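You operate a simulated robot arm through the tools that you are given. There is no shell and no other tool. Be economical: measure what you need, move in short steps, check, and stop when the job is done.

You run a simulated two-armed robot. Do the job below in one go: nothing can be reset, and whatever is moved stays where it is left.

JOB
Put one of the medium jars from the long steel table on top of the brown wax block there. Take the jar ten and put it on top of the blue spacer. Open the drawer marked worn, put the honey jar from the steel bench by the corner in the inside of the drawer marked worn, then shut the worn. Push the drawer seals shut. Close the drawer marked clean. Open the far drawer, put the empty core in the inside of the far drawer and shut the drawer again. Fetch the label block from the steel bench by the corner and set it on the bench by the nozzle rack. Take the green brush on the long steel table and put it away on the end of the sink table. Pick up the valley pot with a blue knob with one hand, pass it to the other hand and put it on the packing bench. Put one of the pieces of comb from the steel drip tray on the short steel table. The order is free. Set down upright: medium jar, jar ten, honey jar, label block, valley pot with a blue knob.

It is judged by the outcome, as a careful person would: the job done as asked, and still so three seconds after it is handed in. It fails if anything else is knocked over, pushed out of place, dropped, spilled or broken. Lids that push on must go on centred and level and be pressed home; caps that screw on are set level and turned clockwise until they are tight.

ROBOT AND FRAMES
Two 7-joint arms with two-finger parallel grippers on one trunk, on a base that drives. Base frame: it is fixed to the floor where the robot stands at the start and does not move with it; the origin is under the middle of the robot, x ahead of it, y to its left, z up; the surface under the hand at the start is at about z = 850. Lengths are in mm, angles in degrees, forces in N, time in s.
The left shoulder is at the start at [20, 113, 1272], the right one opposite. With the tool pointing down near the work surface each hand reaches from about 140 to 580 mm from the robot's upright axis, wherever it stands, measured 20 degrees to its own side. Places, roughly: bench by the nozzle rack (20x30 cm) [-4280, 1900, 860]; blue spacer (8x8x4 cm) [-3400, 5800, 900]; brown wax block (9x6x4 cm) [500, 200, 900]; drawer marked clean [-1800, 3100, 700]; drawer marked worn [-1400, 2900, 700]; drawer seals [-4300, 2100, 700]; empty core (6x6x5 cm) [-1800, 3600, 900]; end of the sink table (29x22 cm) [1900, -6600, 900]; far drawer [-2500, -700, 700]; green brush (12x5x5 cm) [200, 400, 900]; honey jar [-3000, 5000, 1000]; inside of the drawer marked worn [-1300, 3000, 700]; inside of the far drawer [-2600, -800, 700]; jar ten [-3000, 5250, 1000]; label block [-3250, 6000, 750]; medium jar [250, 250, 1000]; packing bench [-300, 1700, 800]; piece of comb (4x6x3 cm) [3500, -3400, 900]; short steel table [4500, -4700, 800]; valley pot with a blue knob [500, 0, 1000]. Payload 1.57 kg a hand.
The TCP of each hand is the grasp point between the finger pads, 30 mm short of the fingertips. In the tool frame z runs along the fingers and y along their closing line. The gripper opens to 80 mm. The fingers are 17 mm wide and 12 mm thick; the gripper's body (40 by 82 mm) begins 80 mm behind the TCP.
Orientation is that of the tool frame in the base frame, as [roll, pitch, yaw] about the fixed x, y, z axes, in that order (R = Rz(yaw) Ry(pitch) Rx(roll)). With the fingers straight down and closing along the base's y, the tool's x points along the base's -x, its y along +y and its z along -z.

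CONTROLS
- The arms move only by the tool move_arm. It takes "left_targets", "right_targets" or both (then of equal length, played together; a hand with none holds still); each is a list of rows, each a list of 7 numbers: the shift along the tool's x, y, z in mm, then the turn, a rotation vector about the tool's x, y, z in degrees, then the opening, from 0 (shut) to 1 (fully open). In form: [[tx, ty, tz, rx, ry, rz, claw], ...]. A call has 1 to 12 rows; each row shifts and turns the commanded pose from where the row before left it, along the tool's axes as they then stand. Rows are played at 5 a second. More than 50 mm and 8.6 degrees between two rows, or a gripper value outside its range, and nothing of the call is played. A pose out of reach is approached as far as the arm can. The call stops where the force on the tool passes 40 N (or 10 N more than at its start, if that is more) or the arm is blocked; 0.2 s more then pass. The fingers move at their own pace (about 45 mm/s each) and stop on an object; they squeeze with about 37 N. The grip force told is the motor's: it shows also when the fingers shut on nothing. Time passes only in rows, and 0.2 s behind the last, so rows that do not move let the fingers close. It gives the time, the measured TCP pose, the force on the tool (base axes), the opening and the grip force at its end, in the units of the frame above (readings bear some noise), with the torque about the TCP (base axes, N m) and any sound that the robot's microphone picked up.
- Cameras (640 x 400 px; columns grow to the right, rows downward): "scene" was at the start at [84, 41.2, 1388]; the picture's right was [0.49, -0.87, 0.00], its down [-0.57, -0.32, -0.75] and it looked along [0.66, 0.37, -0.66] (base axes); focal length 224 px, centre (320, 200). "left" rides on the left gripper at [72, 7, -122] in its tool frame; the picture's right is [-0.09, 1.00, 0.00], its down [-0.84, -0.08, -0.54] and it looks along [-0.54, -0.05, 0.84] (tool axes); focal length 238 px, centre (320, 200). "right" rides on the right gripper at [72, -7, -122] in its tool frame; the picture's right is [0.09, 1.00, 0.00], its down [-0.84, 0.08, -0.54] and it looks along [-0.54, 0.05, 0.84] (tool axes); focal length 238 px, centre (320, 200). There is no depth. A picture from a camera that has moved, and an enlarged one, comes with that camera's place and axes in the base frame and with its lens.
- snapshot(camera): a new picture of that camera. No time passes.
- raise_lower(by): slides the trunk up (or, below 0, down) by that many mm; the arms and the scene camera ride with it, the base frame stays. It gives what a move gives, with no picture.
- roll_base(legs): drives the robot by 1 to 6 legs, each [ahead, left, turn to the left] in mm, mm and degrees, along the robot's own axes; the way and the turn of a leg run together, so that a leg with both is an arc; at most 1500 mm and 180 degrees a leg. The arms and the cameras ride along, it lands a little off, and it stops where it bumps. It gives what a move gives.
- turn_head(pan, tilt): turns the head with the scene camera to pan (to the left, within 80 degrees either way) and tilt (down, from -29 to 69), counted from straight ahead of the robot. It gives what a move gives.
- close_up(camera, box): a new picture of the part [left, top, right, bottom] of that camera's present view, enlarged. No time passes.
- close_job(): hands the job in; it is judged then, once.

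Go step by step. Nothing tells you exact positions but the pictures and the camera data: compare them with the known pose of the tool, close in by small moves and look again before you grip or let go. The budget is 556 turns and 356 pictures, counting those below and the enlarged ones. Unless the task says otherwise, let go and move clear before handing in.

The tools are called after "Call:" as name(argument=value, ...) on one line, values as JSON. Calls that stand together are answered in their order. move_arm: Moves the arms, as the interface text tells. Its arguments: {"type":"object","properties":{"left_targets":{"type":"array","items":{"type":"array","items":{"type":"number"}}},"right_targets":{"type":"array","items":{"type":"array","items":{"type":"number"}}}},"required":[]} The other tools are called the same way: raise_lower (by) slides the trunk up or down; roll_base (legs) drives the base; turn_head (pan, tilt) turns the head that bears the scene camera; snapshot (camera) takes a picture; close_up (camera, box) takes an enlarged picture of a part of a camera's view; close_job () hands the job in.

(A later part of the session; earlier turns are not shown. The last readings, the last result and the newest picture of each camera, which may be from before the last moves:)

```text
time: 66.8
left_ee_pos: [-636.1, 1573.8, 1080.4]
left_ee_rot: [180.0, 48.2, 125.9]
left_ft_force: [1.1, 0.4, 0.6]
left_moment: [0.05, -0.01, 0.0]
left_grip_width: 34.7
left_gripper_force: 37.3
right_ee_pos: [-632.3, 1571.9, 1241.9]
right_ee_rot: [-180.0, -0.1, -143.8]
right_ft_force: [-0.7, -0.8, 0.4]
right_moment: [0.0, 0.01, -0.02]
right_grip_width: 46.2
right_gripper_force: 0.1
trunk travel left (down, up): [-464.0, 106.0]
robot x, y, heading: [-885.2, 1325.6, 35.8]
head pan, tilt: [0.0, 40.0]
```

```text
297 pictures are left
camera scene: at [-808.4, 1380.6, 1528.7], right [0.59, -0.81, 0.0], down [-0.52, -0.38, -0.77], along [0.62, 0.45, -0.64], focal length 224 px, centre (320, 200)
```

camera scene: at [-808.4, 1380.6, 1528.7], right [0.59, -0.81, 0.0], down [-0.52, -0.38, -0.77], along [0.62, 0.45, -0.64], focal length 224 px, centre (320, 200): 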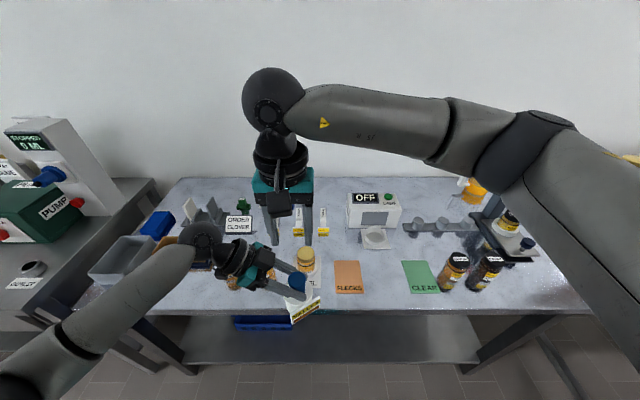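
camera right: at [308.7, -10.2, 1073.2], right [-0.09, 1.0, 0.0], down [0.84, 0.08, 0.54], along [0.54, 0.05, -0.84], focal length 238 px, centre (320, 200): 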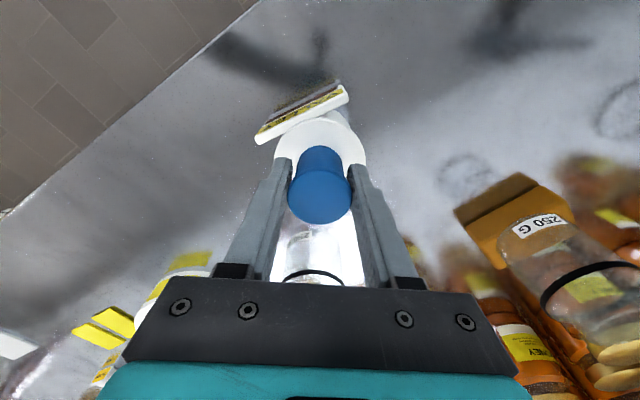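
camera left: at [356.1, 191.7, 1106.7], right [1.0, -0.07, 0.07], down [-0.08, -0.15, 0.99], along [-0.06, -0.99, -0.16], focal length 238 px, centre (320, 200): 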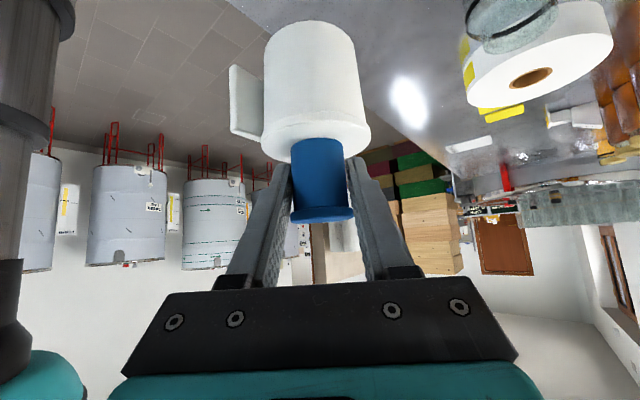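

I see the packing bench with mats FLECKS/CLEAN; free bench between them. I clear the right arm and look closer.

Call:
move_arm(right_targets=[[0, -45, 0, 0, 0, 0, 0.58], [0, -45, 0, 0, 0, 0, 0.58], [0, -45, 0, 0, 0, 0, 0.58], [10, -45, 0, 0, 0, 0, 0.58], [20, -40, 0, 0, 0, 0, 0.58], [20, -40, 0, 0, 0, 0, 0.58]])

Call:
roll_base(legs=[[0, -150, 0]])

Call:
turn_head(pan=0, tilt=50)

Call:
snapshot(camera="scene")

Call:
snapshot(camera="right")

```text
time: 68.2
left_ee_pos: [-635.2, 1572.1, 1081.1]
left_ee_rot: [-179.9, 48.2, 125.9]
left_ft_force: [1.5, -0.7, -0.1]
left_moment: [0.01, 0.01, 0.01]
left_grip_width: 34.6
left_gripper_force: 37.3
right_ee_pos: [-519.3, 1329.1, 1242.6]
right_ee_rot: [180.0, 0.1, -143.9]
right_ft_force: [0.6, 0.4, -0.7]
right_moment: [0.04, -0.05, 0.01]
right_grip_width: 46.6
right_gripper_force: 0.1
trunk travel left (down, up): [-464.0, 106.0]
robot x, y, heading: [-887.8, 1324.6, 36.1]
head pan, tilt: [0.0, 40.0]
```

```text
time: 69.6
left_ee_pos: [-547.5, 1453.2, 1080.1]
left_ee_rot: [-180.0, 48.2, 125.9]
left_ft_force: [0.4, -0.1, 0.4]
left_moment: [0.06, 0.0, 0.02]
left_grip_width: 34.7
left_gripper_force: 37.0
right_ee_pos: [-431.9, 1211.0, 1241.9]
right_ee_rot: [180.0, -0.1, -143.9]
right_ft_force: [1.0, 0.7, 0.0]
right_moment: [0.02, 0.02, 0.02]
right_grip_width: 46.4
right_gripper_force: 0.1
trunk travel left (down, up): [-464.0, 106.0]
robot x, y, heading: [-795.1, 1202.6, 35.9]
head pan, tilt: [0.0, 40.0]
```

```text
time: 70.3
left_ee_pos: [-548.5, 1453.5, 1080.0]
left_ee_rot: [-179.9, 48.2, 125.9]
left_ft_force: [1.1, 0.7, -0.3]
left_moment: [0.03, -0.01, 0.0]
left_grip_width: 34.2
left_gripper_force: 37.3
right_ee_pos: [-432.7, 1212.4, 1242.0]
right_ee_rot: [180.0, 0.0, -143.8]
right_ft_force: [-0.4, 0.2, -0.2]
right_moment: [-0.01, 0.0, -0.03]
right_grip_width: 46.4
right_gripper_force: 0.1
trunk travel left (down, up): [-464.0, 106.0]
robot x, y, heading: [-800.7, 1203.0, 36.3]
head pan, tilt: [0.0, 50.0]
```

```text
296 pictures are left
camera scene: at [-727.5, 1256.2, 1514.6], right [0.59, -0.81, 0.0], down [-0.62, -0.45, -0.64], along [0.52, 0.38, -0.77], focal length 224 px, centre (320, 200)
```

scene: 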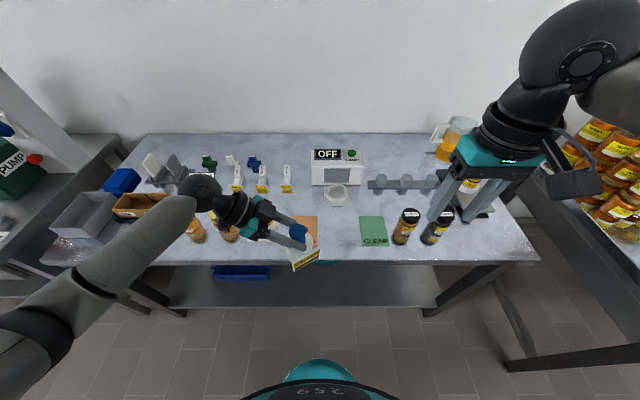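

```text
295 pictures are left
camera right: at [-485.2, 1164.0, 1364.0], right [-0.66, 0.75, 0.0], down [0.63, 0.56, 0.54], along [0.41, 0.36, -0.84], focal length 238 px, centre (320, 200)
```

right: 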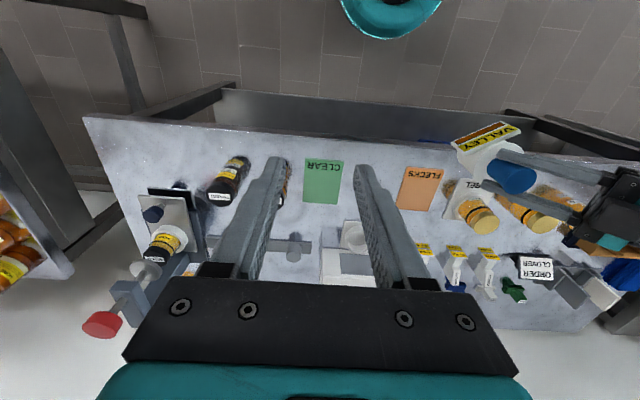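

Bench surface is at z≈800; the free gap between the mats is at about [-337,1452]. I drive closer and carry the pot above it.

Call:
roll_base(legs=[[80, -124, 0]])

Call:
move_arm(left_targets=[[0, 30, 0, 0, 0, 0, 0.1], [0, 30, 0, 0, 0, 0, 0.1], [0, 20, 0, 0, 0, 0, 0.1]])

Call:
raise_lower(by=-130)

Call:
snapshot(camera="scene")

Call:
snapshot(camera="right")

```text
time: 71.7
left_ee_pos: [-411.6, 1401.5, 1079.9]
left_ee_rot: [-180.0, 48.2, 126.0]
left_ft_force: [0.8, -0.2, -0.2]
left_moment: [0.03, 0.0, -0.02]
left_grip_width: 34.4
left_gripper_force: 36.5
right_ee_pos: [-293.8, 1159.3, 1241.0]
right_ee_rot: [-180.0, -0.2, -143.8]
right_ft_force: [1.0, 0.3, -0.1]
right_moment: [0.01, -0.02, -0.02]
right_grip_width: 46.8
right_gripper_force: 0.0
trunk travel left (down, up): [-464.0, 106.0]
robot x, y, heading: [-659.5, 1149.8, 36.1]
head pan, tilt: [0.0, 50.0]
```

```text
time: 72.5
left_ee_pos: [-347.0, 1449.8, 1078.6]
left_ee_rot: [-179.7, 48.2, 126.0]
left_ft_force: [-0.2, -1.3, -0.8]
left_moment: [0.01, -0.02, 0.0]
left_grip_width: 34.1
left_gripper_force: 37.2
right_ee_pos: [-295.7, 1160.0, 1241.1]
right_ee_rot: [-180.0, -0.1, -143.8]
right_ft_force: [0.5, 1.2, -0.1]
right_moment: [-0.03, 0.04, -0.02]
right_grip_width: 46.3
right_gripper_force: 0.1
trunk travel left (down, up): [-464.0, 106.0]
robot x, y, heading: [-661.6, 1154.8, 36.1]
head pan, tilt: [0.0, 50.0]
```

```text
time: 74.0
left_ee_pos: [-347.5, 1448.2, 949.6]
left_ee_rot: [-180.0, 48.1, 126.0]
left_ft_force: [0.0, 0.1, -0.4]
left_moment: [0.05, -0.03, -0.01]
left_grip_width: 34.1
left_gripper_force: 37.1
right_ee_pos: [-295.1, 1160.0, 1111.6]
right_ee_rot: [180.0, -0.1, -143.7]
right_ft_force: [0.4, -0.5, 0.5]
right_moment: [0.0, 0.0, -0.01]
right_grip_width: 46.5
right_gripper_force: 0.1
trunk travel left (down, up): [-334.0, 236.0]
robot x, y, heading: [-658.6, 1152.5, 36.5]
head pan, tilt: [0.0, 50.0]
```

```text
294 pictures are left
camera scene: at [-591.0, 1203.4, 1384.6], right [0.59, -0.81, 0.0], down [-0.62, -0.45, -0.64], along [0.52, 0.38, -0.77], focal length 224 px, centre (320, 200)
```

scene: 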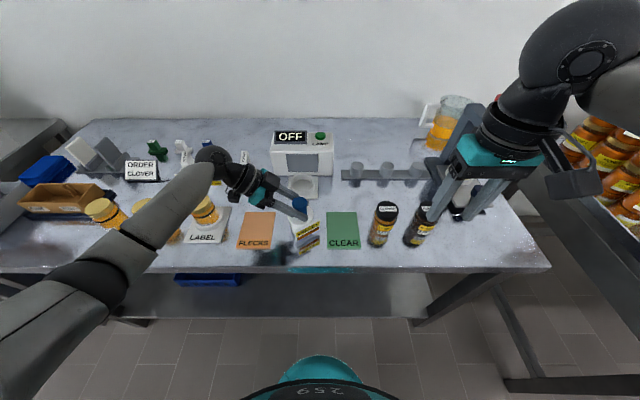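

```text
293 pictures are left
camera right: at [-348.5, 1111.5, 1234.0], right [-0.66, 0.75, 0.0], down [0.63, 0.56, 0.54], along [0.4, 0.36, -0.84], focal length 238 px, centre (320, 200)
```

right: 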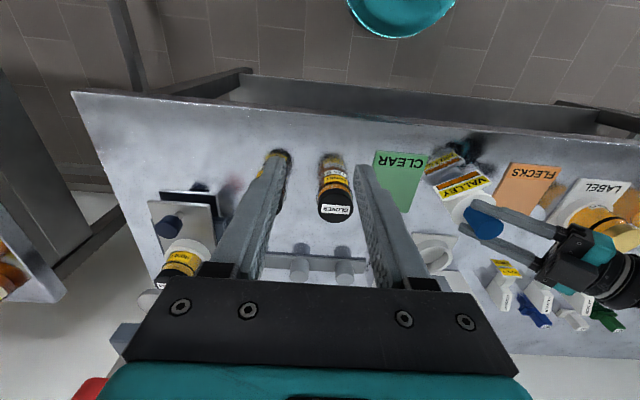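

Pot is over the gap. I raise the right hand for clearance and lower.

Call:
move_arm(right_targets=[[0, 0, -45, 0, 0, 0, 0.58], [0, 0, -45, 0, 0, 0, 0.58]])

Call:
raise_lower(by=-48)

Call:
close_up(camera="scene", box=[240, 170, 360, 260])

```text
time: 74.6
left_ee_pos: [-347.1, 1448.7, 948.9]
left_ee_rot: [180.0, 48.2, 126.0]
left_ft_force: [-0.2, -0.1, -0.4]
left_moment: [0.01, 0.01, -0.02]
left_grip_width: 34.2
left_gripper_force: 37.1
right_ee_pos: [-296.7, 1159.8, 1201.4]
right_ee_rot: [180.0, -0.1, -143.7]
right_ft_force: [0.2, -1.2, 0.1]
right_moment: [-0.02, 0.01, 0.01]
right_grip_width: 46.4
right_gripper_force: 0.0
trunk travel left (down, up): [-334.0, 236.0]
robot x, y, heading: [-665.0, 1148.9, 36.5]
head pan, tilt: [0.0, 50.0]
```

```text
time: 75.2
left_ee_pos: [-340.4, 1449.6, 937.9]
left_ee_rot: [178.7, 50.1, 125.2]
left_ft_force: [-3.8, -1.3, 12.9]
left_moment: [-0.49, 0.66, 0.01]
left_grip_width: 31.9
left_gripper_force: 37.6
right_ee_pos: [-295.1, 1160.8, 1171.6]
right_ee_rot: [179.9, -0.3, -143.6]
right_ft_force: [0.6, -0.7, 0.1]
right_moment: [-0.02, 0.02, 0.03]
right_grip_width: 46.6
right_gripper_force: 0.1
trunk travel left (down, up): [-306.0, 264.0]
robot x, y, heading: [-663.7, 1153.2, 36.3]
head pan, tilt: [0.0, 50.0]
stopped: the force on the tool passed its limit at 68 N (the readings are from after the stop); the commanded pose is now the measured one
```

```text
4.44 times, centred on (300, 215) of scene
camera zoom: at [-590.5, 1203.7, 1355.7], right [0.59, -0.81, 0.0], down [-0.62, -0.45, -0.64], along [0.52, 0.38, -0.77], focal length 993 px, centre (409, 133)
```

zoom: 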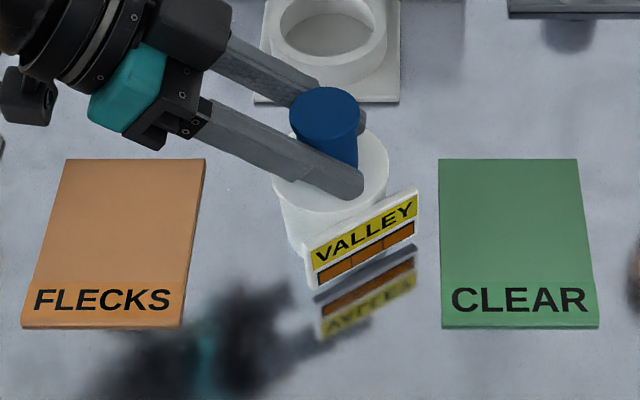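

Contact came earlier: the bench is at ~850. I relieve the load slightly and check the tilt before release.

Call:
move_arm(left_targets=[[-1.5, 0, -1.3, 0, 0, 0, 0.1], [0, 0, 0, 0, 0, 0, 0.1]])

Call:
close_up(camera="scene", box=[240, 170, 360, 260])

Call:
snapshot(camera="left")

```text
time: 75.8
left_ee_pos: [-340.1, 1449.3, 938.0]
left_ee_rot: [178.5, 49.8, 125.2]
left_ft_force: [1.5, -1.9, 5.9]
left_moment: [-0.33, -0.09, 0.08]
left_grip_width: 31.8
left_gripper_force: 36.5
right_ee_pos: [-295.2, 1159.2, 1172.5]
right_ee_rot: [179.9, 0.0, -143.7]
right_ft_force: [-0.5, -0.2, -0.6]
right_moment: [-0.02, 0.0, -0.01]
right_grip_width: 46.5
right_gripper_force: 0.0
trunk travel left (down, up): [-306.0, 264.0]
robot x, y, heading: [-657.2, 1153.2, 36.4]
head pan, tilt: [0.0, 50.0]
```

```text
4.44 times, centred on (300, 215) of scene
camera zoom: at [-591.1, 1203.1, 1356.2], right [0.59, -0.81, 0.0], down [-0.62, -0.45, -0.64], along [0.52, 0.38, -0.77], focal length 993 px, centre (409, 133)
```

zoom: 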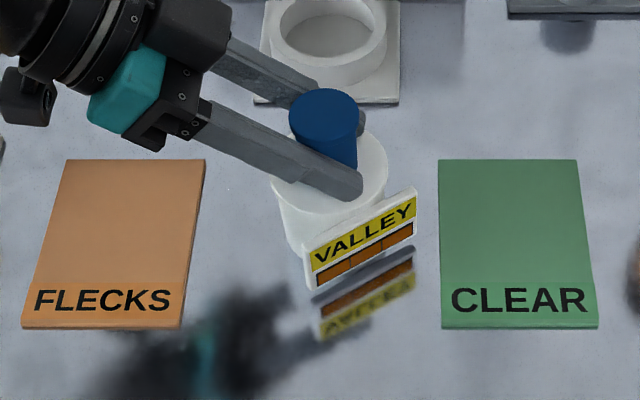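

```text
290 pictures are left
camera left: at [-418.6, 1564.6, 961.0], right [0.84, 0.54, 0.09], down [0.0, -0.16, 0.99], along [0.55, -0.83, -0.13], focal length 238 px, centre (320, 200)
```

left: 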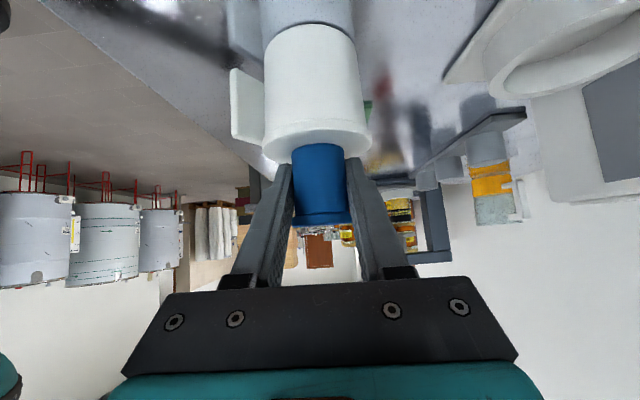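

Call:
move_arm(left_targets=[[0, 0, 0, 0, 0, 0, 0.48], [0, 0, 0, 0, 0, 0, 0.7], [0, 0, 0, 0, 0, 0, 0.95], [0, 0, 0, 0, 0, 0, 0.95]])

Call:
close_up(camera="scene", box=[240, 170, 360, 260])

```text
time: 76.8
left_ee_pos: [-342.0, 1448.1, 938.8]
left_ee_rot: [178.7, 49.7, 125.2]
left_ft_force: [1.1, -1.0, 8.0]
left_moment: [-0.25, 0.08, 0.05]
left_grip_width: 75.7
left_gripper_force: 0.0
right_ee_pos: [-296.3, 1159.6, 1172.7]
right_ee_rot: [179.9, -0.1, -143.7]
right_ft_force: [-0.5, -0.1, 0.0]
right_moment: [0.0, 0.05, 0.01]
right_grip_width: 46.4
right_gripper_force: 0.1
trunk travel left (down, up): [-306.0, 264.0]
robot x, y, heading: [-662.5, 1151.0, 36.2]
head pan, tilt: [0.0, 50.0]
```

```text
4.44 times, centred on (300, 215) of scene
camera zoom: at [-591.4, 1203.0, 1356.3], right [0.59, -0.81, 0.0], down [-0.62, -0.45, -0.64], along [0.52, 0.38, -0.77], focal length 993 px, centre (409, 133)
```

zoom: 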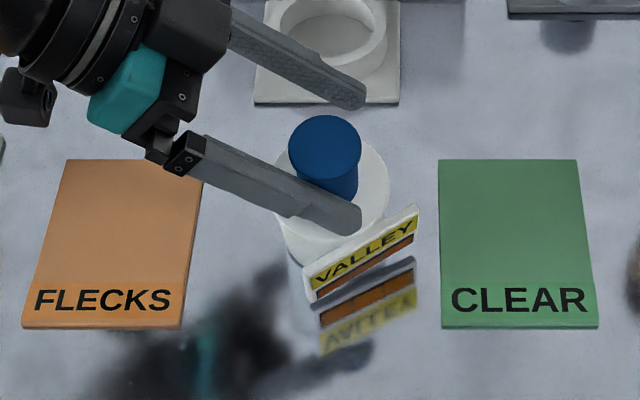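

The pot now stands, but the left arm still feels 8 N: something on the arm touches elsewhere. I look.

Call:
turn_head(pan=25, tilt=50)

Call:
snapshot(camera="scene")

Call:
snapshot(camera="left")

Call:
snapshot(camera="right")

```text
time: 77.7
left_ee_pos: [-341.7, 1449.8, 938.4]
left_ee_rot: [178.6, 49.9, 125.2]
left_ft_force: [0.0, -2.0, 7.4]
left_moment: [-0.3, 0.11, 0.06]
left_grip_width: 75.9
left_gripper_force: 0.0
right_ee_pos: [-295.8, 1159.2, 1172.6]
right_ee_rot: [-180.0, -0.1, -143.7]
right_ft_force: [0.1, 0.3, 0.2]
right_moment: [-0.02, 0.02, 0.0]
right_grip_width: 46.7
right_gripper_force: 0.1
trunk travel left (down, up): [-306.0, 264.0]
robot x, y, heading: [-661.9, 1154.3, 36.4]
head pan, tilt: [25.0, 50.0]
```

```text
288 pictures are left
camera scene: at [-616.4, 1224.9, 1356.3], right [0.88, -0.48, 0.0], down [-0.37, -0.67, -0.64], along [0.31, 0.56, -0.77], focal length 224 px, centre (320, 200)
```

scene: 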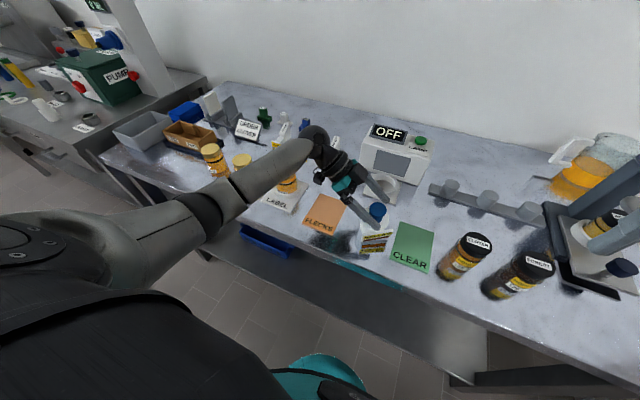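

```text
287 pictures are left
camera left: at [-418.9, 1564.7, 961.1], right [0.84, 0.54, 0.09], down [0.0, -0.16, 0.99], along [0.55, -0.83, -0.13], focal length 238 px, centre (320, 200)
```

left: 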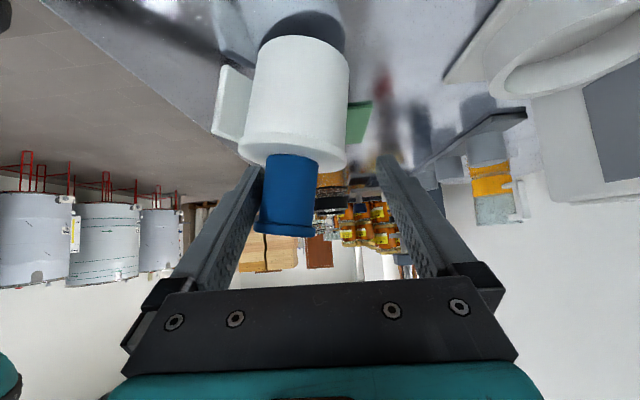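

```text
286 pictures are left
camera right: at [-349.1, 1111.9, 1295.0], right [-0.66, 0.75, 0.0], down [0.63, 0.56, 0.54], along [0.4, 0.36, -0.84], focal length 238 px, centre (320, 200)
```

right: 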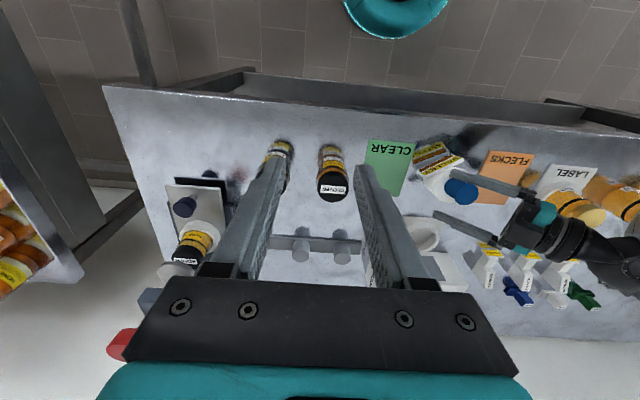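

The forearm rests on the honey jar at LABEL. Rising straight up frees both.

Call:
raise_lower(by=15)

Call:
raise_lower(by=130)

Call:
snapshot(camera="scene")

Call:
close_up(camera="scene", box=[240, 160, 420, 280])

```text
time: 78.3
left_ee_pos: [-341.4, 1449.6, 952.2]
left_ee_rot: [178.7, 49.7, 125.3]
left_ft_force: [0.9, -0.6, -1.0]
left_moment: [0.0, 0.01, 0.04]
left_grip_width: 76.0
left_gripper_force: 0.2
right_ee_pos: [-295.0, 1161.3, 1188.0]
right_ee_rot: [-179.9, -0.1, -143.7]
right_ft_force: [-0.3, 0.1, -0.2]
right_moment: [0.03, 0.01, 0.02]
right_grip_width: 46.4
right_gripper_force: 0.0
trunk travel left (down, up): [-321.0, 249.0]
robot x, y, heading: [-664.7, 1152.3, 36.2]
head pan, tilt: [25.0, 50.0]
```

```text
time: 79.9
left_ee_pos: [-342.9, 1449.1, 1083.0]
left_ee_rot: [178.7, 49.8, 125.2]
left_ft_force: [0.5, 0.6, -0.2]
left_moment: [0.01, -0.01, 0.0]
left_grip_width: 76.1
left_gripper_force: 0.1
right_ee_pos: [-295.3, 1160.8, 1317.8]
right_ee_rot: [180.0, -0.1, -143.7]
right_ft_force: [-0.4, 0.0, -0.7]
right_moment: [-0.01, -0.01, 0.03]
right_grip_width: 46.2
right_gripper_force: 0.1
trunk travel left (down, up): [-451.0, 119.0]
robot x, y, heading: [-661.2, 1150.6, 36.2]
head pan, tilt: [25.0, 50.0]
```

```text
285 pictures are left
camera scene: at [-616.1, 1225.5, 1501.1], right [0.88, -0.48, 0.0], down [-0.37, -0.67, -0.64], along [0.31, 0.56, -0.77], focal length 224 px, centre (320, 200)
```

scene: 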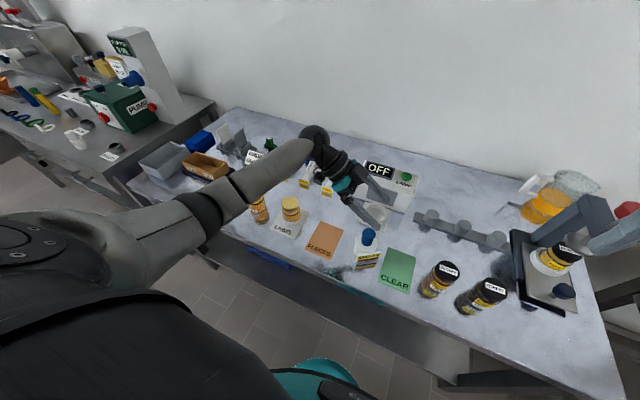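

```text
3.33 times, centred on (330, 220) of scene
camera zoom: at [-616.1, 1225.5, 1501.1], right [0.88, -0.48, 0.0], down [-0.37, -0.67, -0.64], along [0.31, 0.56, -0.77], focal length 745 px, centre (287, 133)
```

zoom: 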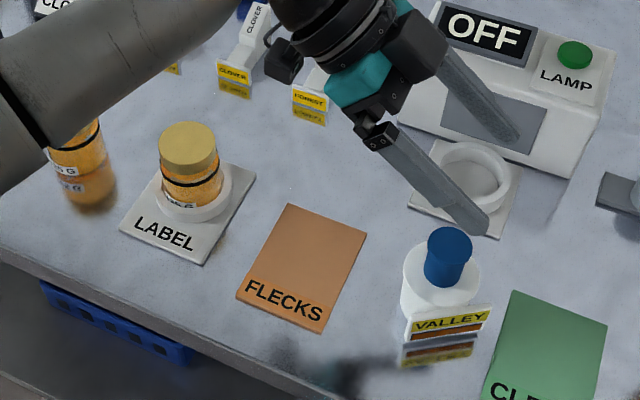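

Pot is fine and the jar at LABEL is in place. I back away and restore the left hand to vertical.

Call:
roll_base(legs=[[-300, 0, 0]])

Call:
move_arm(left_targets=[[0, 0, -20, 0, 8.3, 0, 1], [0, 0, -20, 0, 8.3, 0, 1], [0, 0, 0, 0, 8.3, 0, 1], [0, 0, 0, 0, 8.3, 0, 1], [0, 0, 0, 0, 8.3, 0, 1], [0, 0, 0, 0, 8.3, 0, 1]])

Call:
move_arm(left_targets=[[0, 0, 0, 0, 0, -8.2, 1], [0, 0, 0, 0, 0, -8.2, 1], [0, 0, 0, 0, 0, -8.2, 1], [0, 0, 0, 0, 0, -8.2, 1], [0, 0, 0, 0, 0, -8.2, 1], [0, 0, 0, 0, 0, -8.2, 1], [0, 0, 0, 0, 0, -8.2, 1], [0, 0, 0, 0, 0, -8.2, 1], [0, 0, 0, 0, 0, -8.2, 1], [0, 0, 0, 0, 0, -8.2, 1], [0, 0, 0, 0, 0, -8, 1]])

```text
time: 82.0
left_ee_pos: [-584.2, 1271.8, 1083.1]
left_ee_rot: [178.5, 49.7, 125.1]
left_ft_force: [-0.5, -0.3, -0.3]
left_moment: [0.05, 0.0, 0.01]
left_grip_width: 75.8
left_gripper_force: 0.2
right_ee_pos: [-537.2, 982.5, 1317.8]
right_ee_rot: [180.0, -0.1, -143.6]
right_ft_force: [0.2, -0.6, 0.5]
right_moment: [0.03, -0.03, 0.0]
right_grip_width: 46.6
right_gripper_force: 0.0
trunk travel left (down, up): [-451.0, 119.0]
robot x, y, heading: [-903.6, 977.9, 36.7]
head pan, tilt: [25.0, 50.0]
```

```text
time: 83.4
left_ee_pos: [-600.6, 1294.5, 1110.8]
left_ee_rot: [179.1, -0.2, 126.2]
left_ft_force: [-0.4, -0.5, -0.1]
left_moment: [-0.01, -0.01, -0.02]
left_grip_width: 80.2
left_gripper_force: 0.1
right_ee_pos: [-537.2, 983.5, 1316.8]
right_ee_rot: [179.9, -0.1, -143.6]
right_ft_force: [0.6, 0.7, -0.6]
right_moment: [0.0, -0.01, -0.01]
right_grip_width: 46.4
right_gripper_force: 0.0
trunk travel left (down, up): [-451.0, 119.0]
robot x, y, heading: [-899.9, 970.7, 36.2]
head pan, tilt: [25.0, 50.0]
```

```text
time: 85.8
left_ee_pos: [-599.8, 1296.4, 1110.3]
left_ee_rot: [-180.0, 0.9, -143.6]
left_ft_force: [0.9, 0.2, -0.5]
left_moment: [0.0, 0.02, -0.01]
left_grip_width: 80.0
left_gripper_force: 0.1
right_ee_pos: [-538.5, 982.5, 1318.3]
right_ee_rot: [180.0, -0.1, -143.6]
right_ft_force: [-0.3, -0.7, -0.9]
right_moment: [0.0, 0.0, 0.03]
right_grip_width: 46.7
right_gripper_force: 0.0
trunk travel left (down, up): [-451.0, 119.0]
robot x, y, heading: [-902.0, 976.6, 36.5]
head pan, tilt: [25.0, 50.0]
```

Call:
roll_base(legs=[[0, 900, 0], [0, 900, 0]])

Call:
turn_head(pan=0, tilt=40)

Call:
snapshot(camera="scene")

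```text
time: 94.9
left_ee_pos: [-1664.3, 2748.8, 1111.1]
left_ee_rot: [-179.9, 0.8, -143.8]
left_ft_force: [0.3, 0.1, -0.7]
left_moment: [0.0, -0.02, -0.02]
left_grip_width: 80.0
left_gripper_force: 0.3
right_ee_pos: [-1601.1, 2435.6, 1318.3]
right_ee_rot: [-179.9, -0.2, -143.7]
right_ft_force: [0.1, -0.2, -1.0]
right_moment: [-0.04, -0.01, -0.03]
right_grip_width: 46.2
right_gripper_force: 0.1
trunk travel left (down, up): [-451.0, 119.0]
robot x, y, heading: [-1965.9, 2428.7, 35.9]
head pan, tilt: [25.0, 50.0]
```

```text
time: 95.8
left_ee_pos: [-1664.5, 2748.5, 1109.7]
left_ee_rot: [180.0, 0.9, -143.7]
left_ft_force: [-0.7, -0.4, -0.2]
left_moment: [-0.01, -0.05, 0.03]
left_grip_width: 79.9
left_gripper_force: 0.1
right_ee_pos: [-1601.2, 2436.6, 1317.9]
right_ee_rot: [180.0, -0.1, -143.7]
right_ft_force: [1.0, 0.5, -0.2]
right_moment: [0.0, -0.01, -0.02]
right_grip_width: 46.3
right_gripper_force: 0.0
trunk travel left (down, up): [-451.0, 119.0]
robot x, y, heading: [-1970.8, 2429.5, 36.1]
head pan, tilt: [0.0, 40.0]
```

```text
283 pictures are left
camera scene: at [-1890.3, 2483.8, 1515.4], right [0.59, -0.81, 0.0], down [-0.52, -0.38, -0.77], along [0.62, 0.45, -0.64], focal length 224 px, centre (320, 200)
```

scene: 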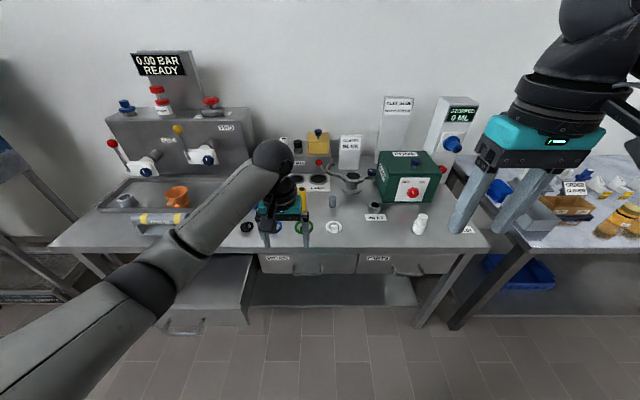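

Call:
close_up(camera="scene", box=[60, 220, 480, 360])

Call:
close_up(camera="scene", box=[90, 100, 470, 250])

```text
1.52 times, centred on (270, 290) of scene
camera zoom: at [-1890.3, 2483.8, 1515.4], right [0.59, -0.81, 0.0], down [-0.52, -0.38, -0.77], along [0.62, 0.45, -0.64], focal length 341 px, centre (396, 63)
```

zoom: 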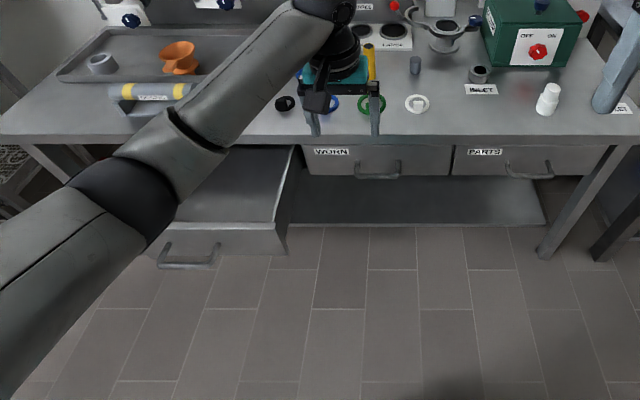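

```text
1.68 times, centred on (280, 175) of scene
camera zoom: at [-1890.3, 2483.8, 1515.4], right [0.59, -0.81, 0.0], down [-0.52, -0.38, -0.77], along [0.62, 0.45, -0.64], focal length 376 px, centre (387, 242)
```

zoom: 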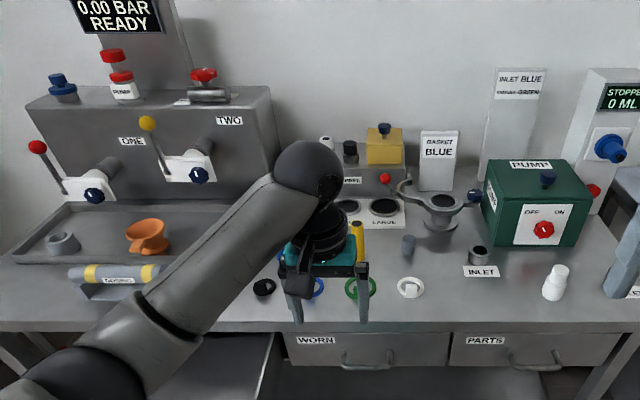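

Drawers: CLEAN is open at the left, WORN shut with a bow handle in the middle, PARTS at the right. I lower the trunk and turn the right hand to point forward for the handle.

Call:
raise_lower(by=-200)

Call:
move_arm(right_targets=[[0, 0, 0, 0, -8.2, 0, 1], [0, 0, 0, 0, -8.2, 0, 1], [0, 0, 0, 0, -8.2, 0, 1], [0, 0, 0, 0, -8.2, 0, 1], [0, 0, 0, 0, -8.2, 0, 1], [0, 0, 0, 0, -8.2, 0, 1], [0, 0, 0, 0, -8.2, 0, 1], [0, 0, 0, 0, -8.2, 0, 1], [0, 0, 0, 0, -8.2, 0, 1], [0, 0, 0, 0, -8.2, 0, 1]])

Call:
move_arm(right_targets=[[0, 0, 0, 0, 0, 8.2, 1], [0, 0, 0, 0, 0, 8.2, 1], [0, 0, 0, 0, 0, 8.2, 1], [0, 0, 0, 0, 0, 8.2, 1], [0, 0, 0, 0, 0, 8.2, 1], [0, 0, 0, 0, 0, 8.2, 1], [0, 0, 0, 0, 0, 8.2, 1], [0, 0, 0, 0, 0, 8.2, 1], [0, 0, 0, 0, 0, 8.2, 1], [0, 0, 0, 0, 0, 8.2, 1], [0, 0, 0, 0, 0, 8, 1]])

```text
time: 97.9
left_ee_pos: [-1664.0, 2748.2, 910.7]
left_ee_rot: [180.0, 0.9, -143.8]
left_ft_force: [0.6, -0.9, -0.5]
left_moment: [-0.03, -0.01, -0.01]
left_grip_width: 80.2
left_gripper_force: 0.0
right_ee_pos: [-1600.9, 2437.2, 1117.4]
right_ee_rot: [-180.0, -0.1, -143.7]
right_ft_force: [-0.1, -0.1, 0.4]
right_moment: [0.02, 0.0, 0.02]
right_grip_width: 46.5
right_gripper_force: 0.0
trunk travel left (down, up): [-251.0, 319.0]
robot x, y, heading: [-1969.3, 2427.2, 36.4]
head pan, tilt: [0.0, 40.0]
```

```text
time: 100.1
left_ee_pos: [-1663.4, 2748.0, 910.7]
left_ee_rot: [179.9, 0.8, -143.7]
left_ft_force: [-0.6, 0.1, 0.4]
left_moment: [-0.02, 0.03, 0.0]
left_grip_width: 80.1
left_gripper_force: 0.0
right_ee_pos: [-1462.2, 2493.6, 1182.6]
right_ee_rot: [179.6, 81.9, -144.0]
right_ft_force: [1.0, 0.2, -0.1]
right_moment: [0.0, 0.0, 0.03]
right_grip_width: 79.8
right_gripper_force: 0.1
right hand out of reach, approached as far as the arm can: row 3, 4, 5, 6, 7, 8, 9, 10
trunk travel left (down, up): [-251.0, 319.0]
robot x, y, heading: [-1967.4, 2428.1, 36.3]
head pan, tilt: [0.0, 40.0]
```

```text
time: 102.5
left_ee_pos: [-1663.8, 2749.1, 910.5]
left_ee_rot: [180.0, 0.9, -143.7]
left_ft_force: [0.0, -0.2, 0.2]
left_moment: [-0.02, -0.03, -0.02]
left_grip_width: 79.7
left_gripper_force: 0.1
right_ee_pos: [-1463.4, 2495.6, 1182.6]
right_ee_rot: [98.3, -0.3, 126.4]
right_ft_force: [-1.2, 0.3, -0.7]
right_moment: [-0.02, 0.0, 0.0]
right_grip_width: 79.9
right_gripper_force: 0.0
trunk travel left (down, up): [-251.0, 319.0]
robot x, y, heading: [-1964.9, 2424.5, 36.3]
head pan, tilt: [0.0, 40.0]
```

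Right hand now points forward with a vertical closing line. Next look at the open CLEAN drawer to push it shut with the left hand.

Call:
turn_head(pan=25, tilt=50)

Call:
snapshot(camera="scene")

Call:
snapshot(camera="left")

Call:
snapshot(camera="right")

```text
time: 103.4
left_ee_pos: [-1665.6, 2748.1, 911.9]
left_ee_rot: [-180.0, 0.9, -143.7]
left_ft_force: [0.0, 1.0, -1.0]
left_moment: [-0.02, -0.01, 0.02]
left_grip_width: 80.1
left_gripper_force: 0.0
right_ee_pos: [-1462.0, 2492.1, 1182.3]
right_ee_rot: [98.1, 0.0, 126.4]
right_ft_force: [-0.1, 0.3, -0.1]
right_moment: [0.02, 0.03, 0.03]
right_grip_width: 80.0
right_gripper_force: 0.1
trunk travel left (down, up): [-251.0, 319.0]
robot x, y, heading: [-1973.0, 2426.4, 36.3]
head pan, tilt: [25.0, 50.0]
```

```text
280 pictures are left
camera scene: at [-1921.7, 2500.8, 1301.3], right [0.88, -0.48, 0.0], down [-0.37, -0.67, -0.64], along [0.31, 0.56, -0.77], focal length 224 px, centre (320, 200)
```

scene: 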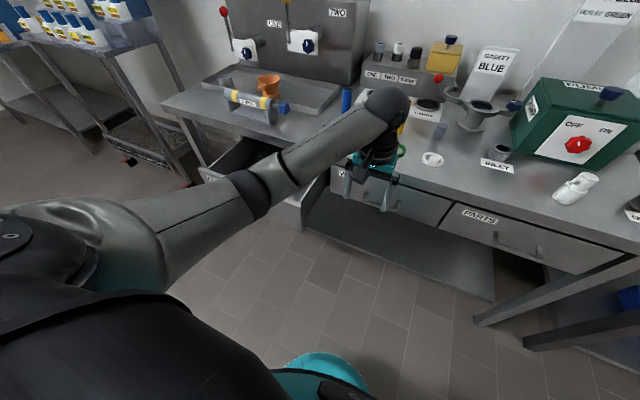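

```text
279 pictures are left
camera left: at [-1727.6, 2709.3, 1030.6], right [-0.52, 0.86, 0.0], down [0.71, 0.43, 0.55], along [0.47, 0.29, -0.83], focal length 238 px, centre (320, 200)
```

left: 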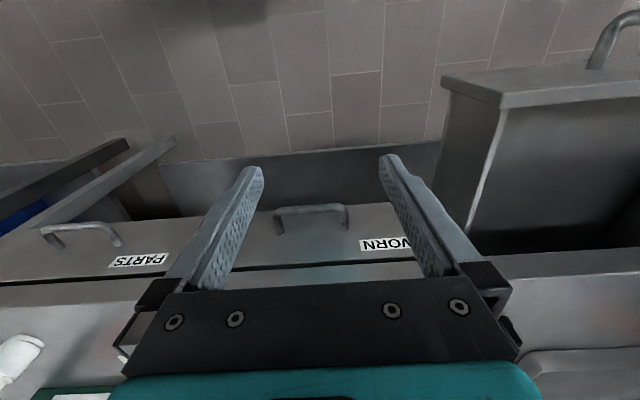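

```text
278 pictures are left
camera right: at [-1602.5, 2479.7, 1193.2], right [0.06, 0.16, 0.99], down [0.07, -0.99, 0.15], along [1.0, 0.06, -0.07], focal length 238 px, centre (320, 200)
```

right: 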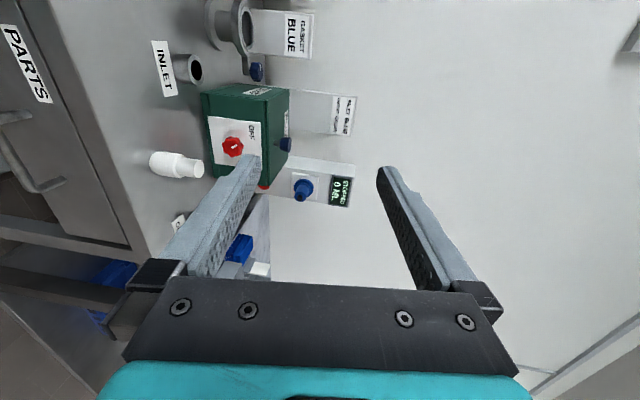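

I have the geometry: WORN handle near [-1506,2826,690]; CLEAN's front stands ~240 mm out. I back off a little and turn the left hand to point forward, fingers closed.

Call:
roll_base(legs=[[-180, 0, 0]])

Call:
move_arm(left_targets=[[0, 0, 0, 0, -8.2, 0, 0], [0, 0, 0, 0, -8.2, 0, 0], [0, 0, 0, 0, -8.2, 0, 0], [0, 0, 0, 0, -8.2, 0, 0], [0, 0, 0, 0, -8.2, 0, 0], [0, 0, 0, 0, -8.2, 0, 0], [0, 0, 0, 0, -8.2, 0, 0], [0, 0, 0, 0, -8.2, 0, 0], [0, 0, 0, 0, -8.2, 0, 0], [0, 0, 0, 0, -8.2, 0, 0]])

Call:
snapshot(camera="scene")

```text
time: 104.9
left_ee_pos: [-1808.8, 2643.1, 910.0]
left_ee_rot: [-180.0, 0.9, -143.7]
left_ft_force: [0.7, -0.5, -0.2]
left_moment: [0.03, -0.06, -0.03]
left_grip_width: 80.1
left_gripper_force: 0.1
right_ee_pos: [-1605.5, 2388.9, 1182.4]
right_ee_rot: [98.1, 0.0, 126.3]
right_ft_force: [0.4, -0.6, -0.1]
right_moment: [0.0, -0.01, -0.02]
right_grip_width: 79.9
right_gripper_force: 0.1
trunk travel left (down, up): [-251.0, 319.0]
robot x, y, heading: [-2109.6, 2324.0, 36.3]
head pan, tilt: [25.0, 50.0]
```

```text
time: 107.1
left_ee_pos: [-1807.9, 2642.6, 910.8]
left_ee_rot: [-179.6, 82.9, -143.4]
left_ft_force: [0.3, 0.6, 0.3]
left_moment: [0.02, 0.0, -0.02]
left_grip_width: 0.0
left_gripper_force: 21.1
right_ee_pos: [-1606.0, 2387.7, 1181.9]
right_ee_rot: [98.1, -0.1, 126.3]
right_ft_force: [-0.8, -0.4, -0.8]
right_moment: [-0.01, 0.02, -0.03]
right_grip_width: 79.9
right_gripper_force: 0.0
trunk travel left (down, up): [-251.0, 319.0]
robot x, y, heading: [-2111.9, 2321.5, 36.2]
head pan, tilt: [25.0, 50.0]
```

```text
277 pictures are left
camera scene: at [-2065.3, 2395.1, 1301.3], right [0.88, -0.48, 0.0], down [-0.37, -0.67, -0.64], along [0.31, 0.56, -0.77], focal length 224 px, centre (320, 200)
```

scene: 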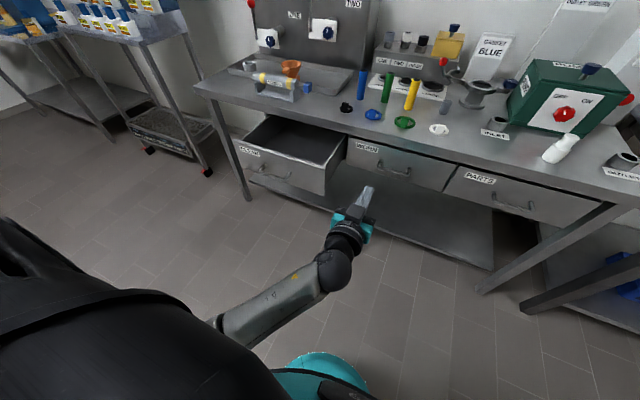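

Call:
close_up(camera="scene", box=[230, 110, 470, 230])

```text
2.67 times, centred on (350, 170) of scene
camera zoom: at [-2065.3, 2395.1, 1301.3], right [0.88, -0.48, 0.0], down [-0.37, -0.67, -0.64], along [0.31, 0.56, -0.77], focal length 596 px, centre (240, 280)
```

zoom: 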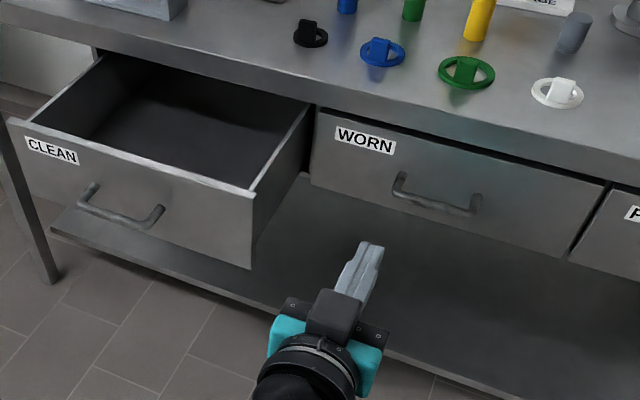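

CLEAN's panel spans L 3379–3735 (robot-aligned), out 217 mm. I strafe left, lower, and check.

Call:
roll_base(legs=[[0, 357, 0]])

Call:
raise_lower(by=-166)

Call:
snapshot(camera="scene")

Call:
snapshot(camera="left")

```text
time: 109.4
left_ee_pos: [-2018.8, 2930.2, 911.5]
left_ee_rot: [-179.7, 82.9, -143.3]
left_ft_force: [-0.7, 0.1, 0.3]
left_moment: [0.01, -0.02, 0.0]
left_grip_width: 0.0
left_gripper_force: 21.2
right_ee_pos: [-1816.9, 2677.1, 1182.0]
right_ee_rot: [98.1, 0.0, 126.5]
right_ft_force: [-0.2, 0.3, 0.7]
right_moment: [0.02, -0.02, 0.0]
right_grip_width: 80.3
right_gripper_force: 0.0
trunk travel left (down, up): [-251.0, 319.0]
robot x, y, heading: [-2319.9, 2608.0, 36.6]
head pan, tilt: [25.0, 50.0]
```

```text
time: 111.3
left_ee_pos: [-2018.6, 2931.2, 744.0]
left_ee_rot: [-180.0, 82.9, -143.5]
left_ft_force: [-0.2, 0.0, -0.5]
left_moment: [0.01, 0.02, 0.04]
left_grip_width: 0.2
left_gripper_force: 21.9
right_ee_pos: [-1816.5, 2675.5, 1016.8]
right_ee_rot: [98.1, 0.0, 126.4]
right_ft_force: [0.0, 1.0, 0.0]
right_moment: [-0.03, -0.04, -0.01]
right_grip_width: 80.0
right_gripper_force: 0.0
trunk travel left (down, up): [-85.0, 485.0]
robot x, y, heading: [-2322.6, 2611.0, 36.2]
head pan, tilt: [25.0, 50.0]
```

```text
275 pictures are left
camera scene: at [-2276.2, 2681.9, 1135.3], right [0.88, -0.48, 0.0], down [-0.37, -0.67, -0.64], along [0.31, 0.56, -0.77], focal length 224 px, centre (320, 200)
```

scene: 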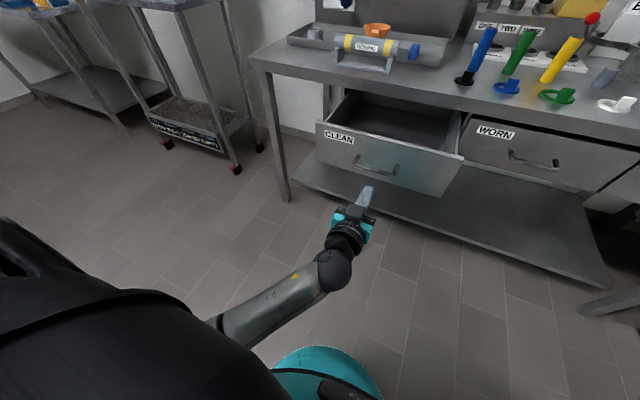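

```text
274 pictures are left
camera left: at [-2127.3, 2857.4, 687.6], right [-0.58, 0.81, 0.09], down [-0.3, -0.32, 0.9], along [0.75, 0.49, 0.43], focal length 238 px, centre (320, 200)
```

left: 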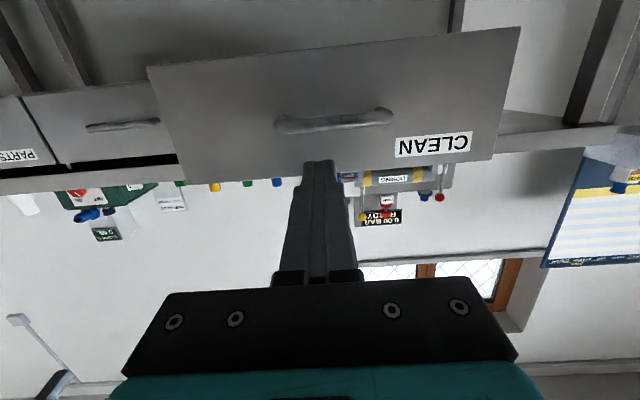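

Tip is a little close to the handle; raise 12 mm and push forward by driving.

Call:
raise_lower(by=12)

Call:
roll_base(legs=[[325, 0, 0]])

Call:
snapshot(camera="scene")

```text
time: 111.9
left_ee_pos: [-2018.7, 2930.3, 757.0]
left_ee_rot: [-180.0, 82.9, -143.5]
left_ft_force: [1.3, 0.5, 0.6]
left_moment: [-0.04, -0.01, 0.05]
left_grip_width: 0.0
left_gripper_force: 20.9
right_ee_pos: [-1816.7, 2676.7, 1028.5]
right_ee_rot: [98.1, 0.0, 126.5]
right_ft_force: [0.4, -0.6, 0.2]
right_moment: [0.01, 0.01, -0.01]
right_grip_width: 79.9
right_gripper_force: 0.1
trunk travel left (down, up): [-97.0, 473.0]
robot x, y, heading: [-2317.5, 2611.3, 36.3]
head pan, tilt: [25.0, 50.0]
```

```text
time: 114.0
left_ee_pos: [-1758.5, 3120.5, 756.1]
left_ee_rot: [-179.9, 82.9, -143.6]
left_ft_force: [-0.1, -0.3, 0.8]
left_moment: [-0.02, -0.04, 0.04]
left_grip_width: 0.0
left_gripper_force: 20.9
right_ee_pos: [-1555.6, 2865.1, 1029.1]
right_ee_rot: [98.1, 0.0, 126.3]
right_ft_force: [0.7, -0.5, -0.5]
right_moment: [-0.02, 0.02, 0.01]
right_grip_width: 80.1
right_gripper_force: 0.1
trunk travel left (down, up): [-97.0, 473.0]
robot x, y, heading: [-2058.9, 2801.9, 36.3]
head pan, tilt: [25.0, 50.0]
```

```text
273 pictures are left
camera scene: at [-2015.6, 2873.1, 1147.2], right [0.88, -0.48, 0.0], down [-0.37, -0.67, -0.64], along [0.31, 0.56, -0.77], focal length 224 px, centre (320, 200)
```

scene: 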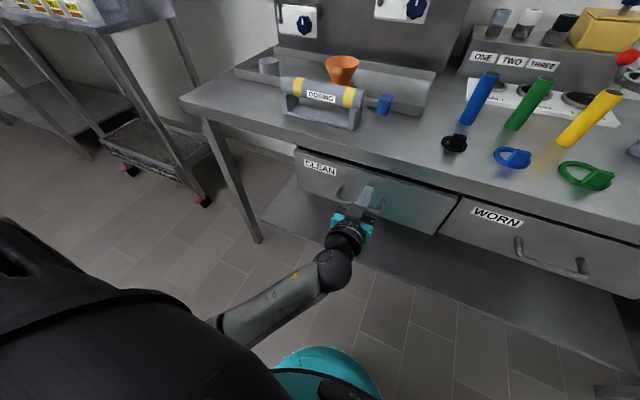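

Almost shut. I push the rest with the arm until it stops.

Call:
move_arm(left_targets=[[0, 0, 10, 0, 0, 0, 0], [0, 0, 10, 0, 0, 0, 0], [0, 0, 10, 0, 0, 0, 0], [0, 0, 10, 0, 0, 0, 0], [0, 0, 10, 0, 0, 0, 0], [0, 0, 10, 0, 0, 0, 0]])

Call:
close_up(camera="scene", box=[280, 130, 560, 270])

```text
time: 114.8
left_ee_pos: [-1742.8, 3130.8, 754.4]
left_ee_rot: [-179.5, 82.8, -143.3]
left_ft_force: [-23.7, -11.1, 8.5]
left_moment: [0.17, -0.38, 0.11]
left_grip_width: 0.0
left_gripper_force: 21.2
right_ee_pos: [-1558.8, 2864.0, 1030.3]
right_ee_rot: [98.0, -0.1, 126.3]
right_ft_force: [0.5, -0.3, -0.2]
right_moment: [0.0, -0.01, 0.01]
right_grip_width: 80.1
right_gripper_force: 0.0
trunk travel left (down, up): [-97.0, 473.0]
robot x, y, heading: [-2061.0, 2797.9, 36.1]
head pan, tilt: [25.0, 50.0]
stopped in row 3 (left hand): the force on the tool passed its limit at 52 N (the readings are from after the stop); the commanded pose is now the measured one
```

```text
2.29 times, centred on (420, 200) of scene
camera zoom: at [-2019.2, 2871.3, 1147.5], right [0.88, -0.48, 0.0], down [-0.37, -0.67, -0.64], along [0.31, 0.56, -0.76], focal length 511 px, centre (91, 200)
```

zoom: 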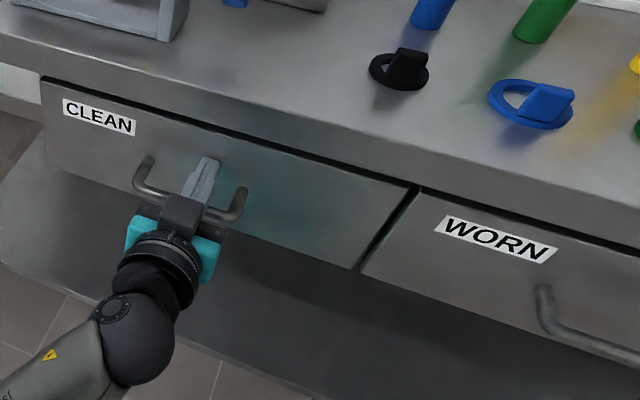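

CLEAN is shut flush. I back off and line the left hand up with WORN's handle.

Call:
roll_base(legs=[[-200, 0, 0], [0, -385, 0]])

Call:
move_arm(left_targets=[[0, 0, 0, 0, 0, 8.2, 1], [0, 0, 0, 0, 0, 8.2, 1], [0, 0, 0, 0, 0, 8.2, 1], [0, 0, 0, 0, 0, 8.2, 1], [0, 0, 0, 0, 0, 8.2, 1], [0, 0, 0, 0, 0, 8.2, 1], [0, 0, 0, 0, 0, 8.2, 1], [0, 0, 0, 0, 0, 8.2, 1], [0, 0, 0, 0, 0, 8.2, 1], [0, 0, 0, 0, 0, 8.2, 1], [0, 0, 0, 0, 0, 8, 1]])

Call:
snapshot(camera="left")

Call:
snapshot(camera="scene")

```text
time: 118.4
left_ee_pos: [-1673.9, 2704.3, 750.4]
left_ee_rot: [-179.8, 82.7, -143.6]
left_ft_force: [-0.3, -0.4, 0.0]
left_moment: [-0.03, 0.04, -0.02]
left_grip_width: 0.3
left_gripper_force: 20.9
right_ee_pos: [-1489.9, 2440.9, 1029.7]
right_ee_rot: [98.0, -0.1, 126.4]
right_ft_force: [-0.1, 0.3, 0.6]
right_moment: [0.04, 0.03, 0.0]
right_grip_width: 79.8
right_gripper_force: 0.1
trunk travel left (down, up): [-97.0, 473.0]
robot x, y, heading: [-1996.7, 2370.9, 36.3]
head pan, tilt: [25.0, 50.0]
```

```text
time: 120.8
left_ee_pos: [-1674.4, 2706.4, 751.1]
left_ee_rot: [97.3, 0.0, 126.3]
left_ft_force: [0.2, 0.1, -0.1]
left_moment: [-0.02, -0.01, -0.01]
left_grip_width: 79.8
left_gripper_force: 0.0
right_ee_pos: [-1488.8, 2440.0, 1028.4]
right_ee_rot: [98.1, 0.1, 126.4]
right_ft_force: [-0.4, 0.5, -0.4]
right_moment: [-0.01, 0.01, -0.02]
right_grip_width: 80.0
right_gripper_force: 0.0
trunk travel left (down, up): [-97.0, 473.0]
robot x, y, heading: [-1994.9, 2368.0, 36.4]
head pan, tilt: [25.0, 50.0]
```

```text
271 pictures are left
camera left: at [-1813.2, 2691.9, 773.3], right [0.16, 0.0, 0.99], down [0.05, -1.0, -0.01], along [0.99, 0.06, -0.16], focal length 238 px, centre (320, 200)
```

left: 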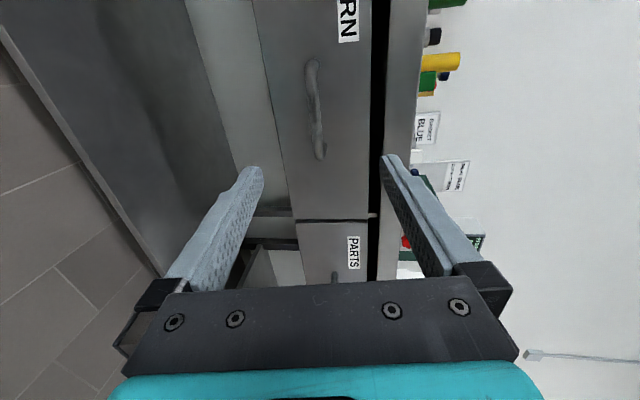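

```text
270 pictures are left
camera scene: at [-1949.3, 2445.8, 1147.2], right [0.88, -0.48, 0.0], down [-0.37, -0.67, -0.64], along [0.31, 0.56, -0.77], focal length 224 px, centre (320, 200)
```

scene: 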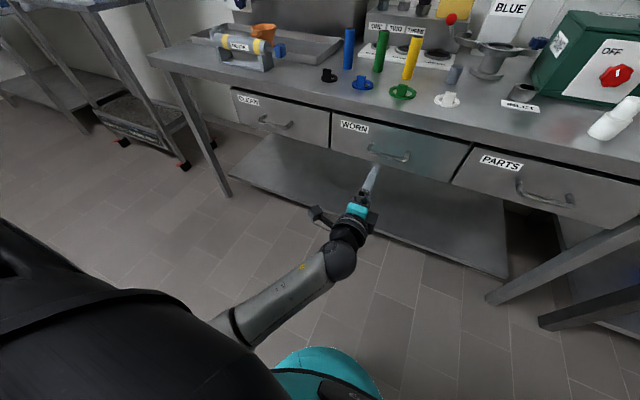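

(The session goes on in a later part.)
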